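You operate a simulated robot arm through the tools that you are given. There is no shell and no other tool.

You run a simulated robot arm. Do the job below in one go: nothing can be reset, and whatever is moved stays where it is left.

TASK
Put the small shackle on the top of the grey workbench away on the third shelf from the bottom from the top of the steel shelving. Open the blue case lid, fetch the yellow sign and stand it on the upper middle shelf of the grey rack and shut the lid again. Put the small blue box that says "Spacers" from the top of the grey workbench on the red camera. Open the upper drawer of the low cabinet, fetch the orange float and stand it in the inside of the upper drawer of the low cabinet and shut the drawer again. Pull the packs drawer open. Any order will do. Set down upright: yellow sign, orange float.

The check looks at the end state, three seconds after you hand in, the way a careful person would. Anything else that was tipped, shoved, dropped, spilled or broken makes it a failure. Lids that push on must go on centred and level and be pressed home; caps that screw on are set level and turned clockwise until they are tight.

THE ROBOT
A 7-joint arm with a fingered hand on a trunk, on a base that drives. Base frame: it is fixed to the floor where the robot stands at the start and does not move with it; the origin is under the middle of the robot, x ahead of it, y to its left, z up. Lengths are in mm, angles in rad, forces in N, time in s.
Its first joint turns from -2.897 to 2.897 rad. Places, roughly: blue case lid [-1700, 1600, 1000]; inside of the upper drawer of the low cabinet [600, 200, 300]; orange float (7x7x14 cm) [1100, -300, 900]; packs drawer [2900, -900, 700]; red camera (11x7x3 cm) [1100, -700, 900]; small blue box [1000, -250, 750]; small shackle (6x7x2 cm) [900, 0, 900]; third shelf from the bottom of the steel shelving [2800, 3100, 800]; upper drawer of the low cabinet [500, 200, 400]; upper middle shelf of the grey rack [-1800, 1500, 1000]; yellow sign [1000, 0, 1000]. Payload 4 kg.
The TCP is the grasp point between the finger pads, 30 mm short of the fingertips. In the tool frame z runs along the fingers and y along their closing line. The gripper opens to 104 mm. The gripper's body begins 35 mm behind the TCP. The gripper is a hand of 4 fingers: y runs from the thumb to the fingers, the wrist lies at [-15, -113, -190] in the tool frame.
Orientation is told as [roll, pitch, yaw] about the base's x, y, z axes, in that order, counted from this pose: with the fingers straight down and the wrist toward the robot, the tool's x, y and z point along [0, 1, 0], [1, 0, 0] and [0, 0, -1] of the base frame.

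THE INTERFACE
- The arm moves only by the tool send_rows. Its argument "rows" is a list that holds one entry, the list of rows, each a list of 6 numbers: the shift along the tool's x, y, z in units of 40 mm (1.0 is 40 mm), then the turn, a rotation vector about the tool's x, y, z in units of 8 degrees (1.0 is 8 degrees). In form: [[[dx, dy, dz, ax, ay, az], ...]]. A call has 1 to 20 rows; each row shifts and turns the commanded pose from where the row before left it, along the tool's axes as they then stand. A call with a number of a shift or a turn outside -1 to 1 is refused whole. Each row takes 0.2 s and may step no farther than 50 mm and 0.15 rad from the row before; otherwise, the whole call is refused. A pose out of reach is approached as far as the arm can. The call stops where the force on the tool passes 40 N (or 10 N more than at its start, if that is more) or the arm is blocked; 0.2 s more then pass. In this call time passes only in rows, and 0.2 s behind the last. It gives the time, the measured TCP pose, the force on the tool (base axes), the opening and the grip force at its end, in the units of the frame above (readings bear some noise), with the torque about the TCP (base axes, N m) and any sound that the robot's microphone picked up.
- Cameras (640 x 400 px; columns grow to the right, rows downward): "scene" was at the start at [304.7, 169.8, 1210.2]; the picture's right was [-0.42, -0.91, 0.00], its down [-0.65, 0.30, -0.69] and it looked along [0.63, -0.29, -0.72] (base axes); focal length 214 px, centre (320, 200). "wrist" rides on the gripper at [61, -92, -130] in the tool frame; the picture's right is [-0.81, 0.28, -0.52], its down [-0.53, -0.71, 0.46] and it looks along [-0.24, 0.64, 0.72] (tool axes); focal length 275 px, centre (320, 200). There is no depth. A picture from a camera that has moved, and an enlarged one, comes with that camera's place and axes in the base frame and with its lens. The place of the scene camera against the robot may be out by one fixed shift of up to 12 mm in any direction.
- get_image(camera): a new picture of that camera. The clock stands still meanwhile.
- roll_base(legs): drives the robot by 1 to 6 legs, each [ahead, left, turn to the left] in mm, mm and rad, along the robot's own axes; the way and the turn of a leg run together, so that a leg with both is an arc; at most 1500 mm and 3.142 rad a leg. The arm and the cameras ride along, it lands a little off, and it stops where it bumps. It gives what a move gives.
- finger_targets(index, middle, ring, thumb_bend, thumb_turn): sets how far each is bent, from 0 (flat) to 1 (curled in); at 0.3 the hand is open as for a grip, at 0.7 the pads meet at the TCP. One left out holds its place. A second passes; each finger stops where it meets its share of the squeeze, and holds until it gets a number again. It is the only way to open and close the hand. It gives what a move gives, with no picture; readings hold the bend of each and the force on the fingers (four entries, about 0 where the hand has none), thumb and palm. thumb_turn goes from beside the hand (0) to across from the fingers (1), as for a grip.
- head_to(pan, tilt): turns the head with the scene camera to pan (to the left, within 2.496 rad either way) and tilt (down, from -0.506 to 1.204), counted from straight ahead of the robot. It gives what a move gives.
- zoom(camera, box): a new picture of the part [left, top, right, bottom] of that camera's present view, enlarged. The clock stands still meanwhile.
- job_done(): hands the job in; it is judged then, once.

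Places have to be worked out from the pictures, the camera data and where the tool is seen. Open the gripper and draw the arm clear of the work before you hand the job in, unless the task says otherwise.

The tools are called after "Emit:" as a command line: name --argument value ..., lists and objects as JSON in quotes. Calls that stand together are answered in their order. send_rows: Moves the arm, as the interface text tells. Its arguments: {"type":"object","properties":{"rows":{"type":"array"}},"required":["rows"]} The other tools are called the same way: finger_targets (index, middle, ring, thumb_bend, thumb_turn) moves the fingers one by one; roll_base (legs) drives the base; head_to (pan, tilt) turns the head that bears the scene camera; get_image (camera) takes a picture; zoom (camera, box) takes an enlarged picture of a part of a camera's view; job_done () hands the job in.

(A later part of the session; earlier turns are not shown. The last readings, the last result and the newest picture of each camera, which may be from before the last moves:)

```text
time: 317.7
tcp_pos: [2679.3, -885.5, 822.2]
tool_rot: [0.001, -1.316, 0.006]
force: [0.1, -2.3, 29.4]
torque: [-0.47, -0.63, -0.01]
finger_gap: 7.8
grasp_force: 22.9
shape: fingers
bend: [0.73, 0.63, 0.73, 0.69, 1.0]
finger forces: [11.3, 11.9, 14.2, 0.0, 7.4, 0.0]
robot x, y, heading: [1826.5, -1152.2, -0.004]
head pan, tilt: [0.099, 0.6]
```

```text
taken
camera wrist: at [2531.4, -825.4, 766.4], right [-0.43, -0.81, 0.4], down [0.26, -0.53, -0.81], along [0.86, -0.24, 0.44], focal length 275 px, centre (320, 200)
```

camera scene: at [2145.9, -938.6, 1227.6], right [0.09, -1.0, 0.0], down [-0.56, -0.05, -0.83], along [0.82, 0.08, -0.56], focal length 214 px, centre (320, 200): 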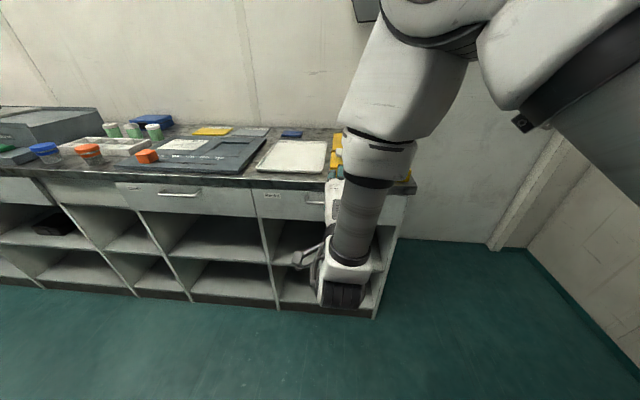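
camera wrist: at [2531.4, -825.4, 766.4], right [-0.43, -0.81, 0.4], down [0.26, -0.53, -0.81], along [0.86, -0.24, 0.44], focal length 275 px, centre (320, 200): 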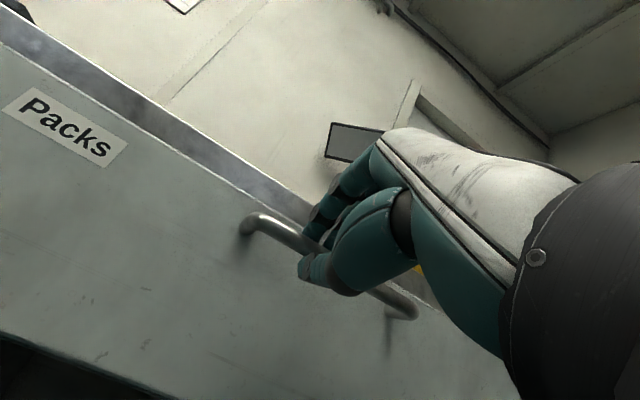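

The drawer comes out with the hand. I drive the base back to pull it open.

Emit:
roll_base --legs '[[-130, 0, 0]]'

Emit:
get_image --camera "wrist"

Emit:
roll_base --legs '[[-150, 0, 0]]'

Emit:
get_image --camera "scene"

Emit:
get_image --camera "wrist"

```text
time: 319.0
tcp_pos: [2549.9, -886.8, 821.6]
tool_rot: [-0.003, -1.316, 0.006]
force: [-1.8, -9.7, 27.6]
torque: [-0.47, -0.59, -0.26]
finger_gap: 7.8
grasp_force: 22.7
shape: fingers
bend: [0.73, 0.63, 0.73, 0.7, 1.0]
finger forces: [10.9, 11.5, 14.2, 0.0, 8.2, 0.0]
robot x, y, heading: [1698.3, -1145.4, -0.008]
head pan, tilt: [0.099, 0.6]
```

```text
taken
camera wrist: at [2403.3, -825.0, 766.0], right [-0.43, -0.81, 0.4], down [0.26, -0.53, -0.8], along [0.87, -0.24, 0.44], focal length 275 px, centre (320, 200)
```

wrist: 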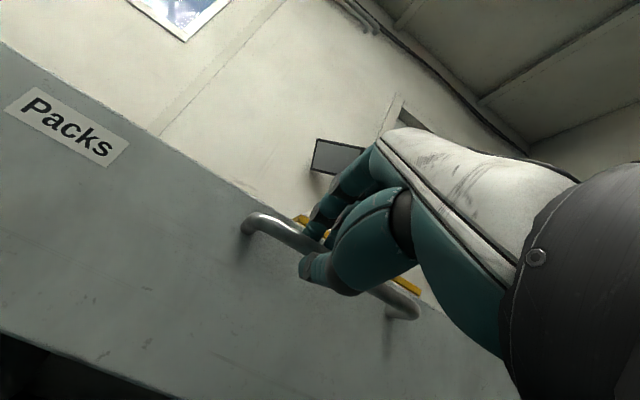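

```text
time: 320.4
tcp_pos: [2403.4, -886.3, 821.8]
tool_rot: [-0.002, -1.317, 0.003]
force: [-1.8, -12.5, 30.2]
torque: [-0.39, -0.63, -0.37]
finger_gap: 7.6
grasp_force: 22.8
shape: fingers
bend: [0.73, 0.73, 0.73, 0.69, 1.0]
finger forces: [11.6, 11.8, 14.7, 0.1, 7.6, 0.1]
robot x, y, heading: [1548.2, -1145.9, -0.004]
head pan, tilt: [0.099, 0.6]
```

```text
taken
camera scene: at [1868.6, -937.5, 1228.0], right [0.09, -1.0, 0.0], down [-0.56, -0.05, -0.83], along [0.82, 0.08, -0.56], focal length 214 px, centre (320, 200)
```

scene: 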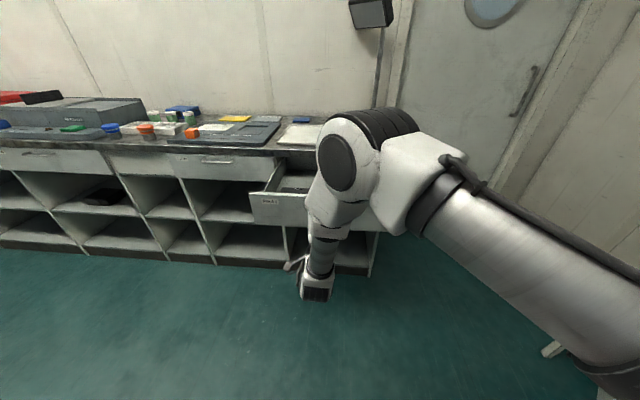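

```text
taken
camera wrist: at [2255.5, -824.5, 766.4], right [-0.43, -0.81, 0.4], down [0.26, -0.53, -0.8], along [0.86, -0.24, 0.44], focal length 275 px, centre (320, 200)
```

wrist: 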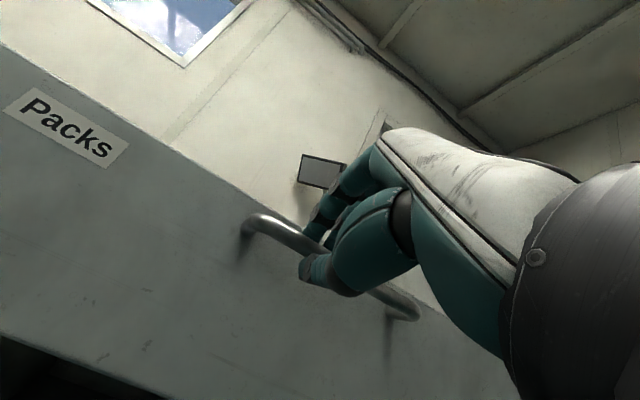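

About 300 mm open, no end stop yet. I pull further until it reaches its stop (moves halt on force).

Emit:
roll_base --legs '[[-60, 0, 0]]'

Emit:
get_image --camera "wrist"

Emit:
zoom --camera "scene" --box '[230, 120, 420, 280]'

```text
time: 321.3
tcp_pos: [2344.1, -883.1, 820.1]
tool_rot: [-0.006, -1.316, 0.011]
force: [0.6, -0.1, -0.8]
torque: [-0.01, 0.02, -0.01]
finger_gap: 0.0
grasp_force: 0.0
shape: fingers
bend: [0.74, 0.74, 0.75, 0.73, 1.0]
finger forces: [0.1, 0.1, 0.0, 0.0, 0.1, 0.0]
robot x, y, heading: [1490.5, -1148.2, -0.003]
head pan, tilt: [0.099, 0.6]
```

```text
taken
camera wrist: at [2196.3, -821.9, 765.3], right [-0.43, -0.81, 0.4], down [0.26, -0.53, -0.8], along [0.87, -0.24, 0.44], focal length 275 px, centre (320, 200)
```

wrist: 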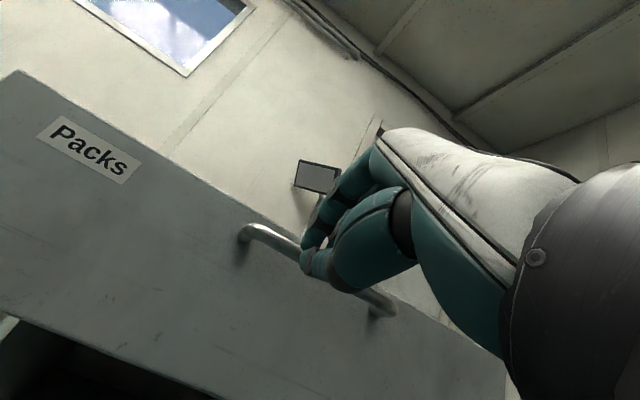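

```text
2.50 times, centred on (325, 200) of scene
camera zoom: at [1810.3, -935.6, 1227.5], right [0.1, -1.0, 0.0], down [-0.56, -0.05, -0.82], along [0.82, 0.08, -0.57], focal length 536 px, centre (308, 200)
```

zoom: 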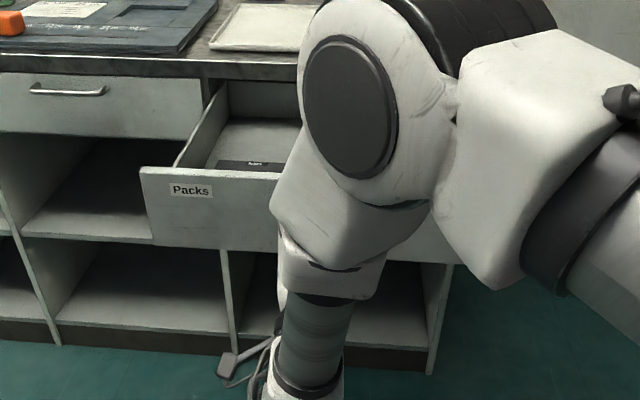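

The hand slipped off as the drawer hit its stop, so it is fully open. I back clear and restore the hand to the upright travelling pose.

Emit:
roll_base --legs '[[-120, -60, 0]]'

Emit:
send_rows --rows '[[[0, 0.9, 0, 0, 0, 0], [0, 0.9, 0, 0, 0, 0], [-0.4, 0.9, 0, 0.9, 0, 0], [-0.4, 0.8, -0.2, 0.95, 0, 0], [-0.4, 0.6, -0.3, 0.95, 0, 0], [-0.4, 0.5, -0.5, 0.95, 0, 0], [-0.4, 0.4, -0.6, 0.95, 0, 0], [-0.4, 0.2, -0.6, 0.95, 0, 0], [-0.4, 0, -0.6, 0.95, 0, 0], [-0.4, 0, -0.3, 0.95, 0, 0], [-0.4, 0, 0, 0.95, 0, 0], [-0.4, 0, 0, 0.9, 0, 0]]]'

Emit:
get_image --camera "scene"

```text
time: 322.6
tcp_pos: [2222.2, -945.3, 820.9]
tool_rot: [-0.004, -1.316, 0.005]
force: [-0.3, 0.2, -0.2]
torque: [-0.01, -0.02, 0.01]
finger_gap: 0.0
grasp_force: 0.2
shape: fingers
bend: [0.74, 0.74, 0.75, 0.73, 1.0]
finger forces: [0.0, 0.0, 0.0, 0.0, 0.0, 0.0]
robot x, y, heading: [1367.7, -1207.1, -0.009]
head pan, tilt: [0.099, 0.6]
```

```text
time: 325.2
tcp_pos: [2221.7, -1104.8, 1095.3]
tool_rot: [-0.002, -0.003, 0.0]
force: [-0.3, 0.4, 1.6]
torque: [0.0, 0.0, 0.02]
finger_gap: 0.0
grasp_force: 0.0
shape: fingers
bend: [0.74, 0.74, 0.75, 0.73, 1.0]
finger forces: [0.0, 0.1, 0.0, 0.0, 0.1, 0.0]
robot x, y, heading: [1361.9, -1204.2, -0.01]
head pan, tilt: [0.099, 0.6]
```

```text
taken
camera scene: at [1687.2, -995.5, 1227.6], right [0.09, -1.0, 0.0], down [-0.56, -0.05, -0.83], along [0.82, 0.07, -0.56], focal length 214 px, centre (320, 200)
```

scene: 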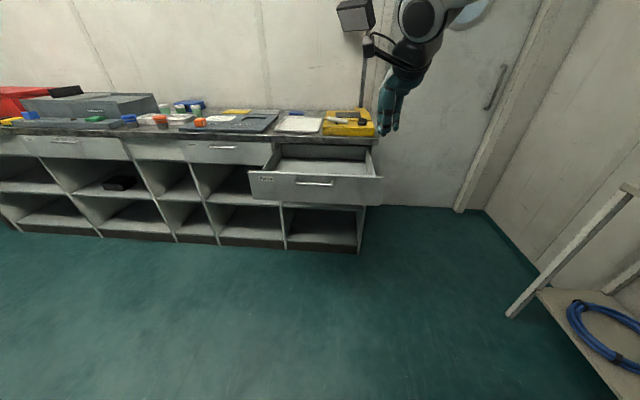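

The Packs drawer stands open. Now the rack: I return through the passage to the front and across to the open floor on the left, turning to face the grey rack.

Emit:
roll_base --legs '[[0, -200, 0.01], [-1480, 0, 0]]'

Emit:
roll_base --legs '[[0, 1400, 0], [-150, 600, 0]]'

Emit:
roll_base --legs '[[0, 0, 1.57], [0, 0, 1.57]]'

Emit:
head_to --pan -0.3 --tilt 0.3

Emit:
get_image --camera "scene"

```text
time: 333.7
tcp_pos: [751.0, -1298.2, 1094.6]
tool_rot: [-0.003, -0.003, -0.012]
force: [0.6, -1.0, 0.0]
torque: [0.05, 0.0, 0.0]
finger_gap: 0.1
grasp_force: 0.1
shape: fingers
bend: [0.74, 0.74, 0.75, 0.73, 1.0]
finger forces: [0.0, 0.0, 0.0, 0.1, 0.0, 0.0]
robot x, y, heading: [-106.1, -1389.9, -0.024]
head pan, tilt: [0.099, 0.6]
```

```text
time: 343.8
tcp_pos: [677.3, 695.6, 1096.2]
tool_rot: [-0.002, -0.003, -0.035]
force: [0.6, -0.6, -0.1]
torque: [0.02, -0.04, 0.0]
finger_gap: 0.0
grasp_force: 0.0
shape: fingers
bend: [0.74, 0.74, 0.75, 0.73, 1.0]
finger forces: [0.1, 0.0, 0.0, 0.0, 0.0, 0.1]
robot x, y, heading: [-179.9, 623.3, -0.054]
head pan, tilt: [0.099, 0.6]
```

```text
time: 351.9
tcp_pos: [-1040.6, 559.2, 1095.4]
tool_rot: [-0.001, -0.003, 3.101]
force: [-0.3, 0.4, -0.7]
torque: [0.0, -0.01, -0.01]
finger_gap: 0.0
grasp_force: 0.0
shape: fingers
bend: [0.74, 0.74, 0.75, 0.72, 1.0]
finger forces: [0.1, 0.0, 0.1, 0.1, 0.0, 0.0]
robot x, y, heading: [-181.9, 629.9, 3.09]
head pan, tilt: [0.099, 0.6]
```

```text
time: 352.7
tcp_pos: [-1040.3, 560.6, 1095.1]
tool_rot: [-0.003, -0.004, 3.102]
force: [-0.3, 0.3, -0.1]
torque: [0.03, 0.01, 0.0]
finger_gap: 0.2
grasp_force: 0.1
shape: fingers
bend: [0.74, 0.74, 0.75, 0.72, 1.0]
finger forces: [0.1, 0.0, 0.0, 0.1, 0.1, 0.0]
robot x, y, heading: [-180.5, 622.3, 3.091]
head pan, tilt: [-0.3, 0.3]
```

```text
taken
camera scene: at [-526.9, 474.7, 1255.0], right [0.34, 0.94, 0.0], down [0.28, -0.1, -0.96], along [-0.9, 0.33, -0.3], focal length 214 px, centre (320, 200)
```

scene: 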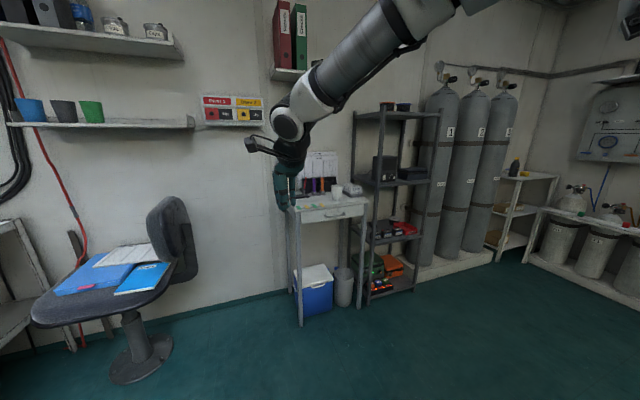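

The grey rack's front is at x≈−1666, y 1288–1715, upper middle shelf z≈930 with the black box and the blue case. I zoom in.

Emit:
zoom --camera "scene" --box '[345, 130, 445, 200]'

Emit:
roll_base --legs '[[480, -800, 0.05]]'

Emit:
head_to --pan -0.2 --tilt 0.3

Emit:
get_image --camera "scene"

Emit:
get_image --camera "wrist"

```text
5.71 times, centred on (395, 165) of scene
camera zoom: at [-526.9, 474.7, 1255.0], right [0.34, 0.94, 0.0], down [0.28, -0.1, -0.96], along [-0.9, 0.33, -0.3], focal length 1226 px, centre (-109, 400)
```

zoom: 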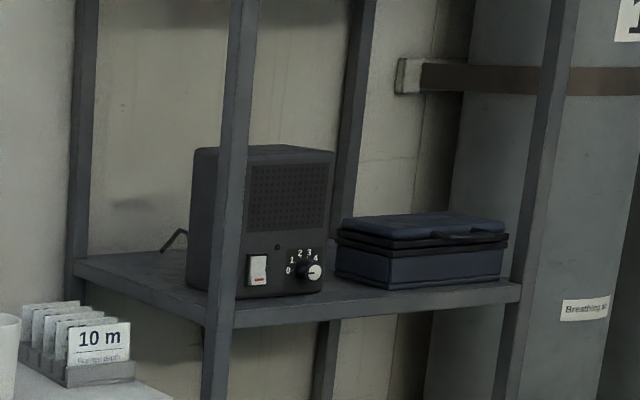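

```text
time: 357.6
tcp_pos: [-1512.4, 1289.6, 1095.7]
tool_rot: [-0.001, -0.005, -3.106]
force: [0.3, 0.0, 0.1]
torque: [-0.01, 0.0, 0.01]
finger_gap: 0.0
grasp_force: 0.1
shape: fingers
bend: [0.74, 0.74, 0.75, 0.72, 1.0]
finger forces: [0.0, 0.1, 0.0, 0.1, 0.0, 0.1]
robot x, y, heading: [-659.0, 1419.8, -3.116]
head pan, tilt: [-0.3, 0.3]
```

```text
time: 358.2
tcp_pos: [-1511.2, 1288.7, 1094.2]
tool_rot: [-0.001, -0.005, -3.108]
force: [0.0, -0.6, -0.2]
torque: [0.01, 0.02, -0.04]
finger_gap: 0.0
grasp_force: 0.2
shape: fingers
bend: [0.74, 0.74, 0.75, 0.72, 1.0]
finger forces: [0.0, 0.1, 0.0, 0.0, 0.0, 0.1]
robot x, y, heading: [-659.0, 1419.3, -3.112]
head pan, tilt: [-0.201, 0.3]
```

```text
taken
camera scene: at [-994.8, 1234.1, 1255.0], right [0.17, 0.98, 0.0], down [0.29, -0.05, -0.96], along [-0.94, 0.17, -0.3], focal length 214 px, centre (320, 200)
```

scene: 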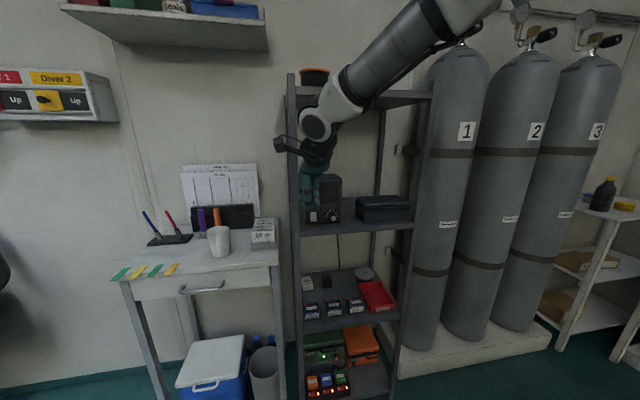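

```text
taken
camera wrist: at [-1415.2, 1232.0, 1225.8], right [-0.3, 0.8, 0.52], down [0.69, 0.56, -0.46], along [-0.66, 0.22, -0.72], focal length 275 px, centre (320, 200)
```

wrist: 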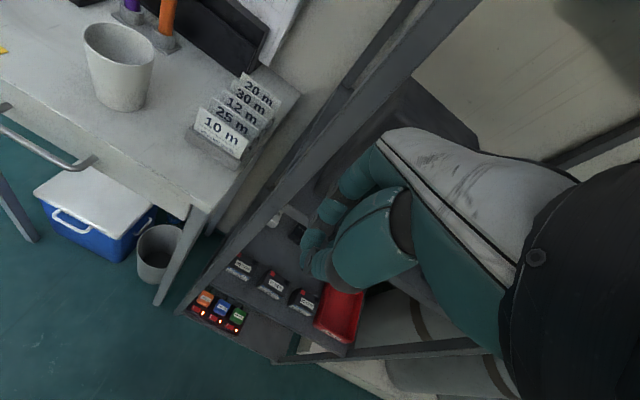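

I zoom in on the blue case and its lid from here.

Emit:
zoom --camera "scene" --box '[280, 160, 440, 240]'

Emit:
zoom --camera "scene" --box '[345, 185, 425, 235]'

```text
4.00 times, centred on (360, 200) of scene
camera zoom: at [-994.8, 1234.1, 1255.0], right [0.17, 0.98, 0.0], down [0.29, -0.05, -0.96], along [-0.94, 0.17, -0.3], focal length 858 px, centre (160, 200)
```

zoom: 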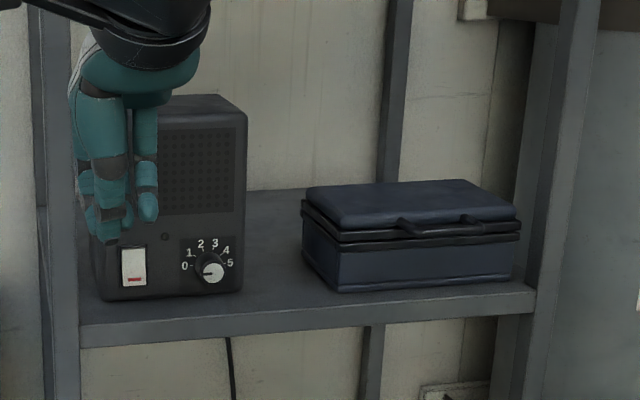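

```text
8.00 times, centred on (385, 210) of scene
camera zoom: at [-994.8, 1234.1, 1255.0], right [0.17, 0.98, 0.0], down [0.29, -0.05, -0.96], along [-0.94, 0.17, -0.3], focal length 1716 px, centre (-200, 120)
```

zoom: 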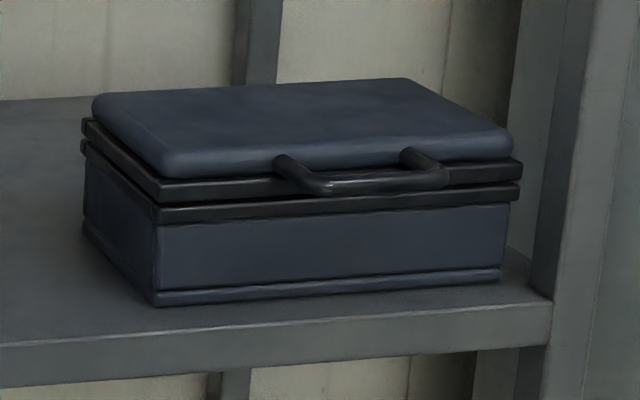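

The blue case: width y 1525–1702, front x≈−1700, lid top z≈1008, with a bar handle in front at about (−1682,1622,995), hinge at the back. I'll lift the lid with closed fingers under its handle. First I shift the base right and level the hand pointing at the rack.

Emit:
roll_base --legs '[[0, -345, -0.03]]'

Emit:
send_rows --rows '[[[0, -0.5, 0.3, -0.95, 0, 0], [0, -0.3, 0.3, -0.95, 0, 0], [0, 0, 0, -0.95, 0, 0], [0, 0, 0, -0.95, 0, 0], [0, 0, 0, -0.95, 0, 0], [0, 0, 0, -0.95, 0, 0], [0, 0, 0, -0.95, 0, 0], [0, 0, 0, -0.95, 0, 0], [0, 0, 0, -0.95, 0, 0], [0, 0, 0, -0.95, 0, 0], [0, 0, 0, -0.5, 0, 0]]]'

Emit:
head_to --pan 0.1 --tilt 0.4

Emit:
get_image --camera "scene"

Emit:
get_image --camera "wrist"

```text
time: 360.5
tcp_pos: [-1519.4, 1659.3, 1094.9]
tool_rot: [-0.004, -0.003, -3.132]
force: [-0.6, -0.1, -0.4]
torque: [-0.03, -0.03, 0.03]
finger_gap: 0.1
grasp_force: 0.0
shape: fingers
bend: [0.74, 0.74, 0.75, 0.72, 1.0]
finger forces: [0.0, 0.1, 0.1, 0.0, 0.1, 0.0]
robot x, y, heading: [-663.2, 1766.8, 3.141]
head pan, tilt: [-0.201, 0.3]
```

```text
time: 362.9
tcp_pos: [-1488.2, 1659.5, 1070.3]
tool_rot: [-0.004, -1.401, -3.128]
force: [-0.9, 0.3, 0.5]
torque: [-0.03, 0.04, 0.03]
finger_gap: 0.0
grasp_force: 0.1
shape: fingers
bend: [0.74, 0.74, 0.75, 0.72, 1.0]
finger forces: [0.1, 0.0, 0.0, 0.0, 0.0, 0.1]
robot x, y, heading: [-665.1, 1766.1, 3.143]
head pan, tilt: [-0.201, 0.3]
```

```text
time: 363.7
tcp_pos: [-1487.6, 1660.6, 1067.4]
tool_rot: [-0.007, -1.4, -3.127]
force: [-0.1, -0.4, -0.3]
torque: [-0.02, -0.02, 0.04]
finger_gap: 0.0
grasp_force: 0.2
shape: fingers
bend: [0.74, 0.74, 0.75, 0.72, 1.0]
finger forces: [0.0, 0.1, 0.0, 0.0, 0.0, 0.0]
robot x, y, heading: [-663.7, 1767.5, 3.139]
head pan, tilt: [0.099, 0.4]
```

```text
taken
camera scene: at [-1004.7, 1562.7, 1245.8], right [-0.1, 1.0, 0.0], down [0.39, 0.04, -0.92], along [-0.92, -0.09, -0.39], focal length 214 px, centre (320, 200)
```

scene: 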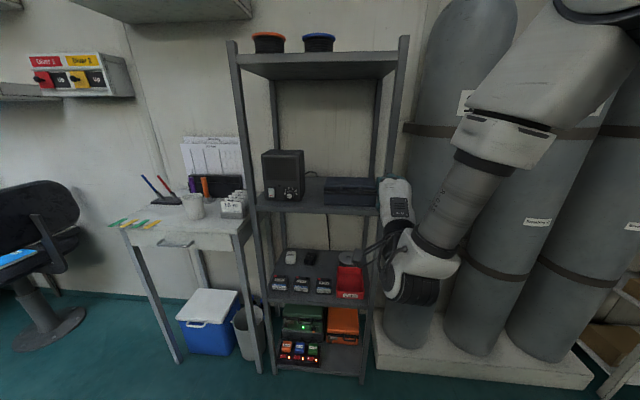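

```text
taken
camera wrist: at [-1341.5, 1601.3, 1001.6], right [0.46, 0.81, 0.36], down [-0.33, 0.53, -0.78], along [-0.83, 0.24, 0.51], focal length 275 px, centre (320, 200)
```

wrist: 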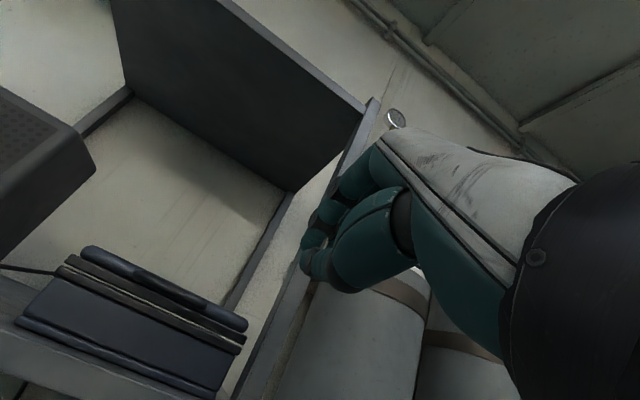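

The hand points into the rack. I zoom in on the case's handle in the wrist view.

Emit:
zoom --camera "wrist" --box '[0, 220, 290, 400]'

Emit:
zoom --camera "scene" --box '[240, 140, 400, 230]'

```text
2.21 times, centred on (145, 310) of wrist
camera zoom: at [-1341.5, 1601.3, 1001.6], right [0.46, 0.81, 0.36], down [-0.33, 0.53, -0.78], along [-0.83, 0.24, 0.51], focal length 608 px, centre (706, -43)
```

zoom: 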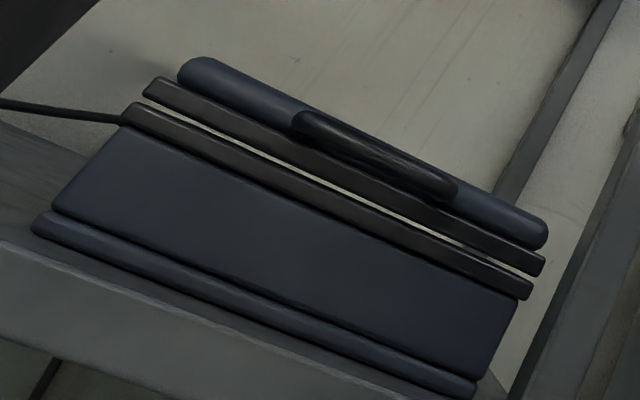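

```text
4.00 times, centred on (320, 185) of scene
camera zoom: at [-1004.7, 1562.7, 1245.8], right [-0.1, 1.0, 0.0], down [0.39, 0.04, -0.92], along [-0.92, -0.09, -0.39], focal length 858 px, centre (320, 260)
```

zoom: 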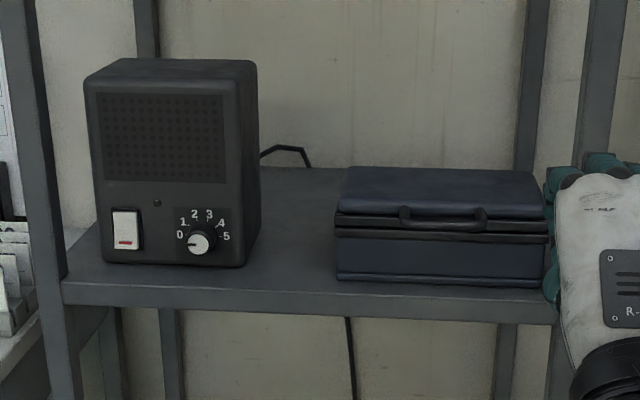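

By the wrist camera: shelf ≈943, lid rim ≈1002, handle bar ≈1018, handle centre y≈1597. I move the closed fingers to y≈1600, z≈988 and bring the base forward.

Emit:
send_rows --rows '[[[0.5, -0.65, 0.1, 0, 0, 0], [0.5, -0.65, 0.1, 0, 0, 0], [0.5, -0.65, 0.1, 0, 0, 0]]]'

Emit:
roll_base --legs '[[110, 0, 0]]'

Emit:
get_image --camera "wrist"

Emit:
get_image --camera "scene"

```text
time: 364.5
tcp_pos: [-1482.9, 1600.4, 990.4]
tool_rot: [-0.012, -1.399, -3.125]
force: [0.2, 0.5, 0.2]
torque: [0.0, 0.03, -0.01]
finger_gap: 0.1
grasp_force: 0.0
shape: fingers
bend: [0.74, 0.74, 0.75, 0.72, 1.0]
finger forces: [0.0, 0.0, 0.0, 0.1, 0.0, 0.0]
robot x, y, heading: [-667.0, 1766.0, 3.141]
head pan, tilt: [0.099, 0.4]
```

```text
time: 365.7
tcp_pos: [-1588.7, 1595.1, 991.6]
tool_rot: [-0.009, -1.397, -3.117]
force: [1.1, 0.4, -1.1]
torque: [0.01, 0.01, 0.02]
finger_gap: 0.2
grasp_force: 0.0
shape: fingers
bend: [0.74, 0.74, 0.75, 0.72, 1.0]
finger forces: [0.0, 0.1, 0.0, 0.1, 0.1, 0.1]
robot x, y, heading: [-771.5, 1770.8, -3.136]
head pan, tilt: [0.099, 0.4]
```

```text
taken
camera wrist: at [-1441.9, 1536.4, 923.1], right [0.45, 0.82, 0.36], down [-0.33, 0.53, -0.78], along [-0.83, 0.23, 0.51], focal length 275 px, centre (320, 200)
```

wrist: 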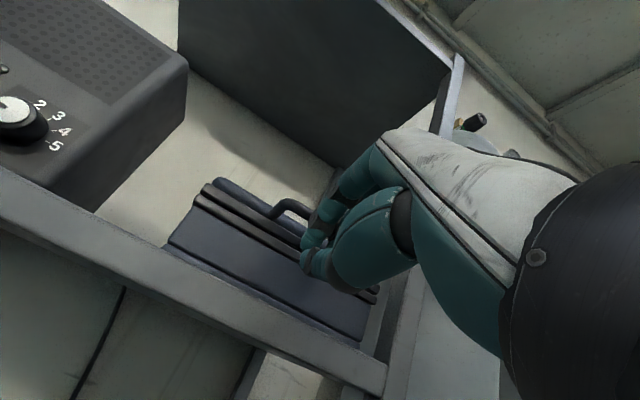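

```text
taken
camera scene: at [-1111.3, 1561.1, 1245.8], right [-0.1, 0.99, 0.0], down [0.39, 0.04, -0.92], along [-0.92, -0.09, -0.39], focal length 214 px, centre (320, 200)
```

scene: 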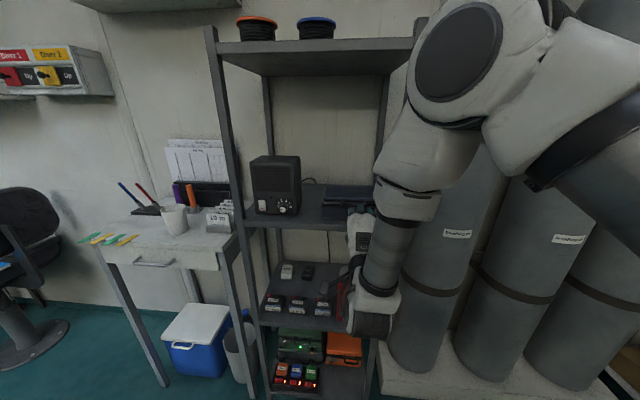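

Re-triangulated with the wrist camera: handle bar at (−1633, z≈1015), centre y≈1598; shelf front edge x≈−1630, z≈949. My fingertips are just in front of and below the bar. I slide 25 mm under it and raise gently.

Emit:
send_rows --rows '[[[0, 0.05, 0.31, 0, 0, 0], [0, 0.05, 0.31, 0, 0, 0]]]'

Emit:
get_image --camera "wrist"

Emit:
zoom --camera "scene" --box '[240, 140, 440, 260]'

```text
time: 366.3
tcp_pos: [-1613.0, 1593.6, 990.5]
tool_rot: [-0.008, -1.399, -3.119]
force: [0.3, -1.0, 0.0]
torque: [-0.04, 0.03, 0.0]
finger_gap: 0.1
grasp_force: 1.1
shape: fingers
bend: [0.74, 0.74, 0.75, 0.72, 1.0]
finger forces: [0.0, 1.1, 0.0, 0.0, 0.0, 0.1]
robot x, y, heading: [-769.5, 1765.5, -3.14]
head pan, tilt: [0.099, 0.4]
```

```text
taken
camera wrist: at [-1467.1, 1535.7, 921.9], right [0.45, 0.82, 0.36], down [-0.33, 0.53, -0.78], along [-0.83, 0.23, 0.51], focal length 275 px, centre (320, 200)
```

wrist: 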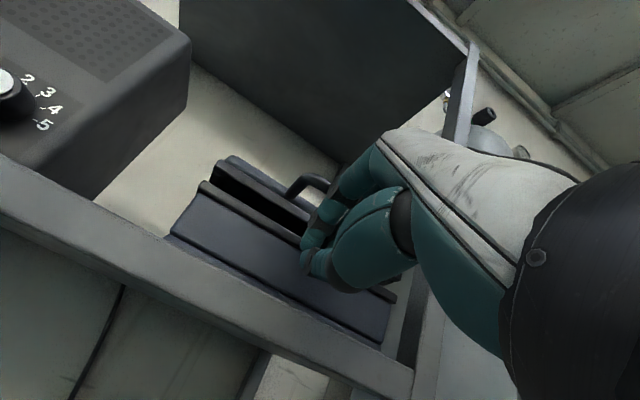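

```text
3.20 times, centred on (340, 200) of scene
camera zoom: at [-1111.2, 1561.1, 1245.8], right [-0.1, 0.99, 0.0], down [0.39, 0.04, -0.92], along [-0.92, -0.09, -0.39], focal length 686 px, centre (256, 200)
```

zoom: 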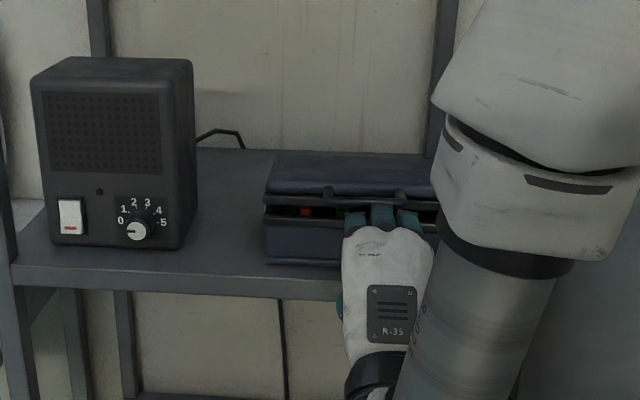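

The lid is already lifting on my fingertips. I follow its arc upward and back, checking partway.

Emit:
send_rows --rows '[[[0, 0.47, 0.07, 0, 0, 0], [0, 0.5, 0.09, 0, 0, 0], [0, 0.45, 0.25, 0, 0, 0], [0, 0.42, 0.26, 0, 0, 0]]]'

Emit:
get_image --camera "wrist"

Emit:
zoom --camera "scene" --box '[240, 120, 440, 240]'

```text
time: 367.3
tcp_pos: [-1653.0, 1594.2, 1055.4]
tool_rot: [-0.008, -1.397, -3.118]
force: [0.7, -0.4, -0.3]
torque: [0.0, 0.0, -0.04]
finger_gap: 0.0
grasp_force: 0.1
shape: fingers
bend: [0.74, 0.74, 0.75, 0.72, 1.0]
finger forces: [0.1, 0.6, 0.0, 0.0, 0.0, 0.1]
robot x, y, heading: [-768.7, 1767.5, -3.137]
head pan, tilt: [0.099, 0.4]
```

```text
taken
camera wrist: at [-1506.6, 1536.3, 987.2], right [0.45, 0.82, 0.36], down [-0.33, 0.53, -0.78], along [-0.83, 0.23, 0.51], focal length 275 px, centre (320, 200)
```

wrist: 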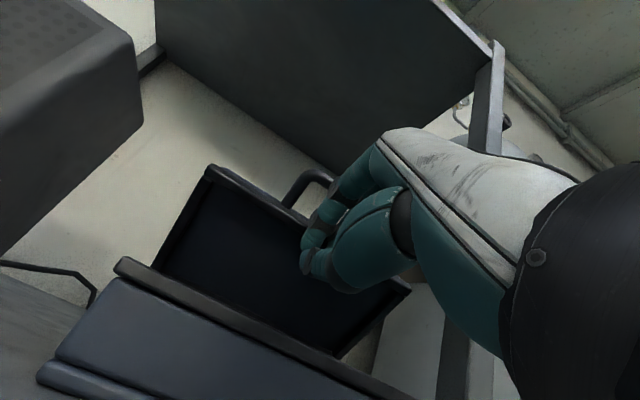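

```text
3.20 times, centred on (340, 180) of scene
camera zoom: at [-1111.2, 1561.0, 1245.8], right [-0.1, 0.99, 0.0], down [0.39, 0.04, -0.92], along [-0.92, -0.09, -0.39], focal length 686 px, centre (256, 264)
```

zoom: 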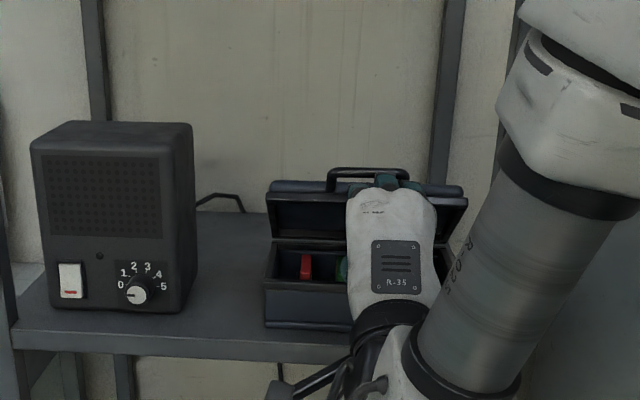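

The lid is opening well (about 45–50°). I continue along the arc past vertical.

Emit:
send_rows --rows '[[[0, 0.35, 0.33, 0, 0, 0], [0, 0.32, 0.4, 0, 0, 0], [0, 0.22, 0.45, 0, 0, 0], [0, 0.16, 0.48, 0, 0, 0]]]'

Emit:
get_image --camera "wrist"

Emit:
zoom --camera "scene" --box '[240, 120, 440, 240]'

```text
time: 368.3
tcp_pos: [-1726.0, 1591.8, 1090.7]
tool_rot: [-0.011, -1.4, -3.119]
force: [0.2, 0.4, -0.7]
torque: [0.0, 0.03, -0.01]
finger_gap: 0.0
grasp_force: 0.1
shape: fingers
bend: [0.74, 0.75, 0.75, 0.72, 1.0]
finger forces: [0.1, 0.1, 0.0, 0.0, 0.0, 0.1]
robot x, y, heading: [-769.6, 1767.9, -3.138]
head pan, tilt: [0.099, 0.4]
```

```text
taken
camera wrist: at [-1579.6, 1532.9, 1021.9], right [0.45, 0.82, 0.36], down [-0.33, 0.53, -0.78], along [-0.83, 0.23, 0.51], focal length 275 px, centre (320, 200)
```

wrist: 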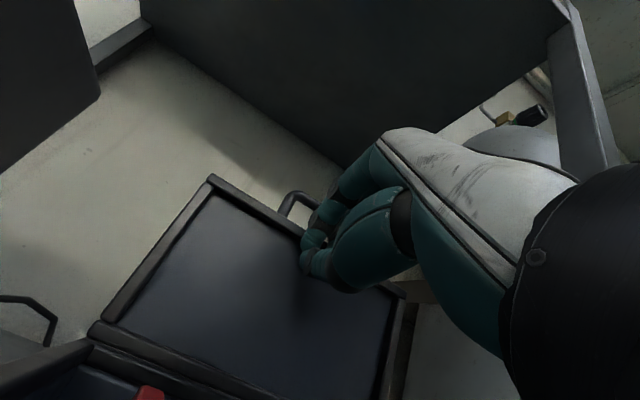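

```text
3.20 times, centred on (340, 180) of scene
camera zoom: at [-1111.2, 1561.0, 1245.8], right [-0.1, 0.99, 0.0], down [0.39, 0.04, -0.92], along [-0.92, -0.09, -0.39], focal length 686 px, centre (256, 264)
```

zoom: 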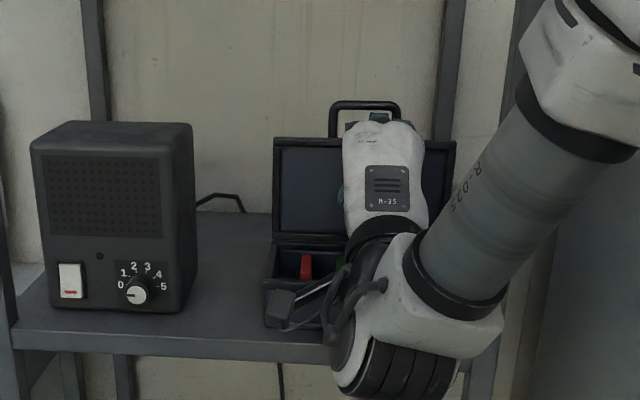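

Nearly vertical. I push it a little further back and see whether it stays open.

Emit:
send_rows --rows '[[[0, 0.1, 0.45, 0, 0, 0], [0, 0.07, 0.45, 0, 0, 0], [0, 0.04, 0.4, 0, 0, 0]]]'

Emit:
get_image --camera "wrist"

Emit:
zoom --camera "scene" --box '[240, 120, 440, 240]'

```text
time: 368.7
tcp_pos: [-1739.4, 1588.3, 1088.3]
tool_rot: [-0.015, -1.396, -3.108]
force: [30.5, 7.0, 2.3]
torque: [0.08, -0.3, -0.05]
finger_gap: 0.1
grasp_force: 23.3
shape: fingers
bend: [0.74, 0.75, 0.75, 0.75, 1.0]
finger forces: [0.1, 0.0, 0.1, 0.1, 46.2, 0.0]
robot x, y, heading: [-767.9, 1766.6, -3.138]
head pan, tilt: [0.099, 0.4]
stopped in row 2: the force on the tool passed its limit at 59 N (the readings are from after the stop); the commanded pose is now the measured one
```

```text
taken
camera wrist: at [-1591.9, 1530.9, 1020.8], right [0.45, 0.82, 0.36], down [-0.33, 0.53, -0.78], along [-0.83, 0.23, 0.51], focal length 275 px, centre (320, 200)
```

wrist: 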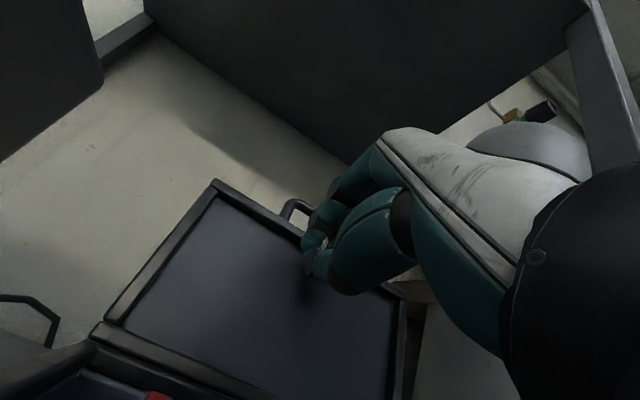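

```text
3.20 times, centred on (340, 180) of scene
camera zoom: at [-1109.4, 1561.6, 1246.2], right [-0.1, 0.99, 0.0], down [0.39, 0.04, -0.92], along [-0.92, -0.09, -0.39], focal length 686 px, centre (256, 264)
```

zoom: 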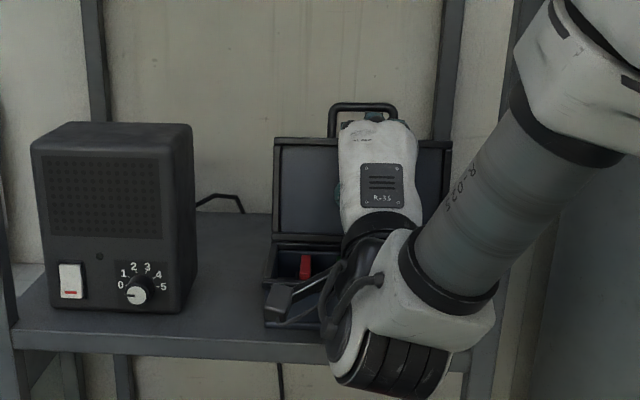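

The lid is at its stop; the case hasn't moved. I withdraw slightly to see if the lid stays open.

Emit:
send_rows --rows '[[[0, -0.04, -0.25, 0, 0, 0], [0, -0.08, -0.5, 0, 0, 0]]]'

Emit:
zoom --camera "scene" --box '[240, 120, 440, 240]'

Emit:
send_rows --rows '[[[0, -0.08, -0.5, 0, 0, 0], [0, 0.0, -1, 0, 0, 0], [0, 0.0, -1, 0, 0, 0]]]'

Emit:
zoom --camera "scene" --box '[240, 120, 440, 240]'

```text
time: 369.3
tcp_pos: [-1710.9, 1590.5, 1087.6]
tool_rot: [-0.015, -1.395, -3.11]
force: [0.4, 0.0, -0.4]
torque: [0.01, 0.01, -0.03]
finger_gap: 0.0
grasp_force: 0.0
shape: fingers
bend: [0.74, 0.75, 0.75, 0.73, 1.0]
finger forces: [0.0, 0.0, 0.0, 0.0, 0.0, 0.1]
robot x, y, heading: [-771.3, 1767.5, -3.135]
head pan, tilt: [0.099, 0.4]
```

```text
3.20 times, centred on (340, 180) of scene
camera zoom: at [-1111.3, 1561.1, 1245.8], right [-0.1, 0.99, 0.0], down [0.39, 0.04, -0.92], along [-0.92, -0.09, -0.39], focal length 686 px, centre (256, 264)
```

zoom: 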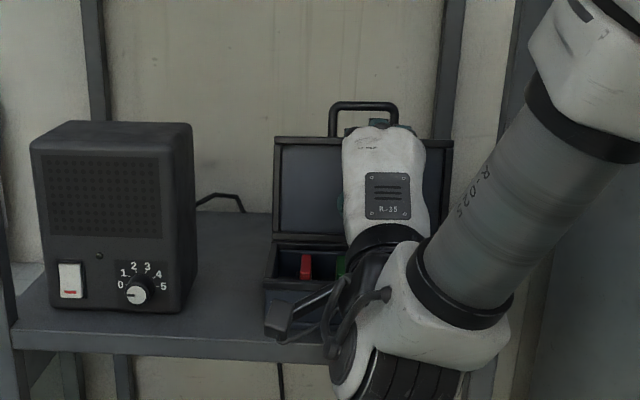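

```text
time: 370.1
tcp_pos: [-1614.2, 1593.1, 1103.6]
tool_rot: [-0.017, -1.396, -3.108]
force: [0.1, 0.5, -0.2]
torque: [0.02, 0.02, 0.01]
finger_gap: 0.0
grasp_force: 0.0
shape: fingers
bend: [0.74, 0.75, 0.75, 0.73, 1.0]
finger forces: [0.1, 0.0, 0.1, 0.0, 0.0, 0.0]
robot x, y, heading: [-771.1, 1767.1, -3.136]
head pan, tilt: [0.099, 0.4]
```

```text
3.20 times, centred on (340, 180) of scene
camera zoom: at [-1111.2, 1561.1, 1245.7], right [-0.1, 0.99, 0.0], down [0.39, 0.04, -0.92], along [-0.92, -0.09, -0.39], focal length 686 px, centre (256, 264)
```

zoom: 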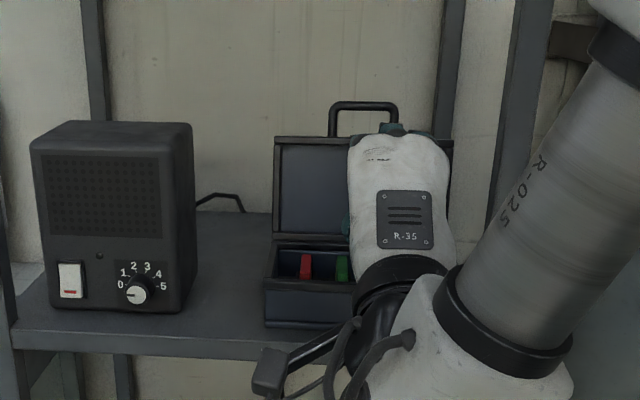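

The lid stays open on its own. I back away, restore the travelling pose, and turn round to fetch the sign.

Emit:
roll_base --legs '[[-420, 0, 0]]'

Emit:
send_rows --rows '[[[0, 0, 0, 0.95, 0.1, 0], [0, 0, 0, 0.95, 0, 0], [0, 0, 0, 0.95, 0, 0], [0, 0, 0, 0.95, 0, 0], [0, 0, 0, 0.95, 0, 0], [0, 0, 0, 0.95, 0, 0], [0, 0, 0, 0.95, 0, 0], [0, 0, 0, 0.95, 0, 0], [0, 0, 0, 0.95, 0, 0], [0, 0, 0, 0.95, 0, 0], [0.6, -0.8, 0, 0.5, 0, 0], [0.6, -0.8, 0, 0, 0, 0]]]'

Emit:
roll_base --legs '[[0, 0, -1.57], [0, 0, -1.57]]'

Emit:
head_to --pan -0.6 --tilt 0.6

Emit:
get_image --camera "scene"

```text
time: 372.7
tcp_pos: [-1204.2, 1596.7, 1103.9]
tool_rot: [-0.016, -1.396, -3.115]
force: [-0.1, 0.0, -0.3]
torque: [0.0, -0.02, -0.02]
finger_gap: 0.0
grasp_force: 0.1
shape: fingers
bend: [0.74, 0.75, 0.75, 0.73, 1.0]
finger forces: [0.1, 0.0, 0.1, 0.0, 0.0, 0.0]
robot x, y, heading: [-363.0, 1769.3, 3.136]
head pan, tilt: [0.099, 0.4]
```

```text
time: 375.3
tcp_pos: [-1140.4, 1550.7, 1103.9]
tool_rot: [0.001, 0.002, -3.117]
force: [0.1, 0.6, -0.4]
torque: [0.02, 0.01, 0.04]
finger_gap: 0.0
grasp_force: 0.0
shape: fingers
bend: [0.74, 0.75, 0.75, 0.73, 1.0]
finger forces: [0.1, 0.0, 0.1, 0.1, 0.0, 0.0]
robot x, y, heading: [-362.5, 1769.9, 3.141]
head pan, tilt: [0.099, 0.4]
```

```text
time: 383.2
tcp_pos: [409.5, 2012.1, 1103.8]
tool_rot: [-0.001, 0.002, 0.059]
force: [-0.2, 0.0, -0.1]
torque: [-0.02, 0.01, -0.01]
finger_gap: 0.1
grasp_force: 0.1
shape: fingers
bend: [0.74, 0.75, 0.75, 0.73, 1.0]
finger forces: [0.1, 0.0, 0.1, 0.0, 0.0, 0.0]
robot x, y, heading: [-359.5, 1764.8, 0.035]
head pan, tilt: [0.099, 0.4]
```

```text
time: 384.3
tcp_pos: [410.3, 2012.0, 1103.0]
tool_rot: [0.001, -0.001, 0.058]
force: [-0.8, 0.1, 0.2]
torque: [0.0, 0.01, 0.03]
finger_gap: 0.1
grasp_force: 0.0
shape: fingers
bend: [0.74, 0.75, 0.75, 0.73, 1.0]
finger forces: [0.1, 0.1, 0.1, 0.0, 0.0, 0.0]
robot x, y, heading: [-364.8, 1768.2, 0.034]
head pan, tilt: [-0.6, 0.6]
```

```text
taken
camera scene: at [-61.5, 1931.6, 1227.6], right [-0.54, -0.84, 0.0], down [-0.48, 0.3, -0.83], along [0.7, -0.44, -0.56], focal length 214 px, centre (320, 200)
```

scene: 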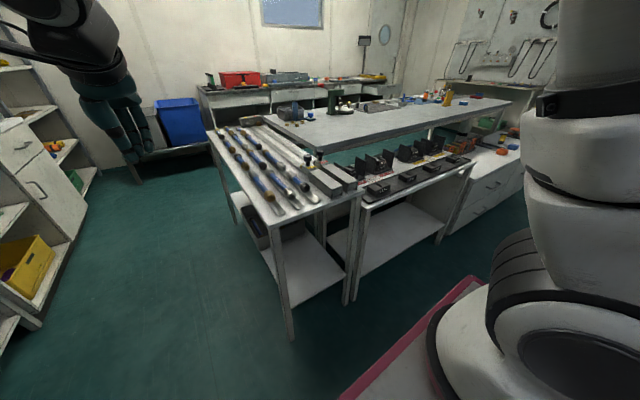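

The sign stands at about (1045,−78), too far for a front-on reach, so I'll stand side-on to the bench with the arm out to the robot's right. First I strafe back in front of the bench and turn to face +y.

Emit:
roll_base --legs '[[0, -920, -0.034], [0, -920, 0]]'

Emit:
roll_base --legs '[[0, 0, 1.57]]'

Emit:
send_rows --rows '[[[-0.95, -0.02, -0.1, 0, 0, 0.36], [-0.95, -0.02, -0.1, 0, 0, 0.36], [-0.95, -0.02, 0, 0, 0, 0.36], [-0.95, -0.02, 0, 0, 0, 0.36], [-0.95, -0.02, 0, 0, 0, 0.36], [-0.95, -0.02, 0, 0, 0, 0.36], [-0.95, -0.02, 0, 0, 0, 0.36], [-0.95, -0.02, 0, 0, 0, 0.36], [-0.95, -0.02, 0, 0, 0, 0.36], [-0.95, -0.02, 0, 0, 0, 0.36], [-0.95, -0.02, 0, 0, 0, 0.36], [-0.95, -0.02, 0, 0, 0, 0.36], [-0.95, -0.02, 0, 0, 0, 0.36], [-0.95, -0.02, 0, 0, 0, 0.36], [-0.95, -0.02, 0, 0, 0, 0.36], [-0.95, -0.02, 0, 0, 0, 0.36], [-0.95, -0.02, 0, 0, 0, 0.36], [-0.95, -0.02, 0, 0, 0, 0.36]]]'

```text
time: 393.5
tcp_pos: [429.0, 154.2, 1103.5]
tool_rot: [0.0, 0.001, 0.031]
force: [-0.7, -0.2, 0.7]
torque: [-0.01, -0.01, -0.03]
finger_gap: 0.0
grasp_force: 0.0
shape: fingers
bend: [0.74, 0.75, 0.75, 0.73, 1.0]
finger forces: [0.1, 0.1, 0.1, 0.0, 0.0, 0.0]
robot x, y, heading: [-349.4, -68.7, 0.002]
head pan, tilt: [-0.6, 0.6]
```

```text
time: 397.8
tcp_pos: [-585.3, 705.8, 1102.6]
tool_rot: [0.001, 0.0, 1.619]
force: [0.1, -0.4, 0.2]
torque: [0.02, -0.02, 0.03]
finger_gap: 0.0
grasp_force: 0.0
shape: fingers
bend: [0.74, 0.75, 0.75, 0.73, 1.0]
finger forces: [0.1, 0.1, 0.1, 0.0, 0.0, 0.0]
robot x, y, heading: [-347.9, -66.4, 1.591]
head pan, tilt: [-0.6, 0.6]
```

```text
time: 401.6
tcp_pos: [21.6, 448.9, 1113.0]
tool_rot: [0.001, -0.001, 0.716]
force: [0.2, -0.3, 0.0]
torque: [-0.01, 0.01, -0.02]
finger_gap: 0.1
grasp_force: 0.1
shape: fingers
bend: [0.74, 0.75, 0.75, 0.73, 1.0]
finger forces: [0.0, 0.0, 0.0, 0.0, 0.0, 0.0]
robot x, y, heading: [-348.3, -67.7, 1.592]
head pan, tilt: [-0.6, 0.6]
```

The arm is swinging round to the robot's right. I continue the arc to point straight at the bench.

Emit:
send_rows --rows '[[[-0.98, 0, 0, 0, 0, 0.3], [-0.98, 0.02, 0, 0, 0, 0.3], [-0.98, 0.06, 0, 0, 0, 0.3], [-0.98, 0.1, 0, 0, 0, 0.3], [-0.97, 0.15, 0, 0, 0, 0.3], [-0.96, 0.19, 0, 0, 0, 0.3], [-0.96, 0.23, 0, 0, 0, 0.3], [-0.95, 0.27, 0, 0, 0, 0.3], [-0.94, 0.31, 0, 0, 0, 0.3], [-0.92, 0.35, 0, 0, 0, 0.3], [-0.91, 0.39, 0, 0, 0, 0.3], [-0.89, 0.43, 0, 0, 0, 0.3], [-0.87, 0.46, 0, 0, 0, 0.3], [-0.85, 0.5, 0, 0, 0, 0.3], [-0.83, 0.54, 0, 0, 0, 0.3], [-0.8, 0.57, 0, 0, 0, 0.3], [-0.78, 0.6, 0, 0, 0, 0.3]]]'

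Emit:
roll_base --legs '[[0, -430, -0.02]]'

Emit:
head_to --pan -1.2 --tilt 0.5

Emit:
get_image --camera "scene"

Emit:
get_image --camera "wrist"

```text
time: 405.2
tcp_pos: [457.3, -61.8, 1114.1]
tool_rot: [0.001, -0.001, 0.004]
force: [0.0, 0.2, 0.4]
torque: [0.0, 0.01, -0.01]
finger_gap: 0.1
grasp_force: 0.2
shape: fingers
bend: [0.74, 0.75, 0.75, 0.72, 1.0]
finger forces: [0.1, 0.0, 0.0, 0.0, 0.0, 0.0]
robot x, y, heading: [-350.2, -64.4, 1.595]
head pan, tilt: [-0.6, 0.6]
```

```text
time: 407.9
tcp_pos: [890.2, -80.7, 1114.9]
tool_rot: [0.0, 0.001, -0.024]
force: [-0.1, 0.4, -0.8]
torque: [0.01, 0.03, -0.02]
finger_gap: 0.0
grasp_force: 0.1
shape: fingers
bend: [0.74, 0.75, 0.75, 0.72, 1.0]
finger forces: [0.0, 0.0, 0.0, 0.0, 0.1, 0.0]
robot x, y, heading: [85.6, -58.6, 1.569]
head pan, tilt: [-0.6, 0.6]
```

```text
time: 408.9
tcp_pos: [890.4, -77.8, 1113.2]
tool_rot: [0.0, 0.0, -0.023]
force: [1.0, -0.6, -0.6]
torque: [-0.04, 0.01, -0.02]
finger_gap: 0.0
grasp_force: 0.1
shape: fingers
bend: [0.74, 0.75, 0.75, 0.72, 1.0]
finger forces: [0.0, 0.1, 0.0, 0.0, 0.0, 0.0]
robot x, y, heading: [87.1, -62.4, 1.563]
head pan, tilt: [-1.201, 0.499]
```

```text
taken
camera scene: at [-36.9, 214.3, 1236.7], right [0.36, -0.93, 0.0], down [-0.45, -0.17, -0.88], along [0.82, 0.31, -0.48], focal length 214 px, centre (320, 200)
```

scene: 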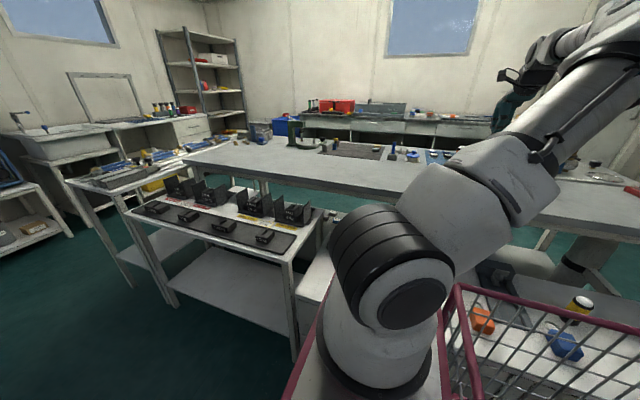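

```text
taken
camera wrist: at [801.7, -15.6, 1244.7], right [0.26, -0.82, 0.52], down [-0.73, -0.52, -0.45], along [0.64, -0.26, -0.72], focal length 275 px, centre (320, 200)
```

wrist: 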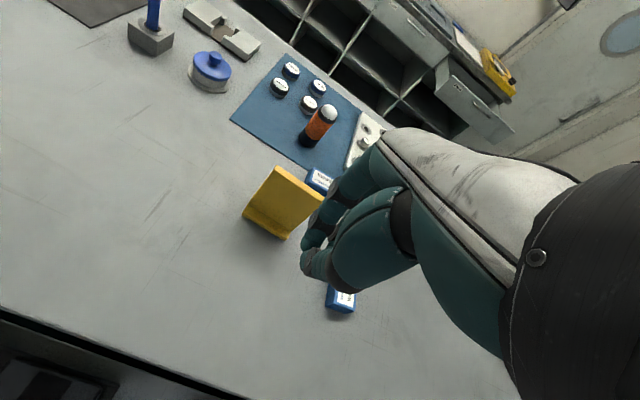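

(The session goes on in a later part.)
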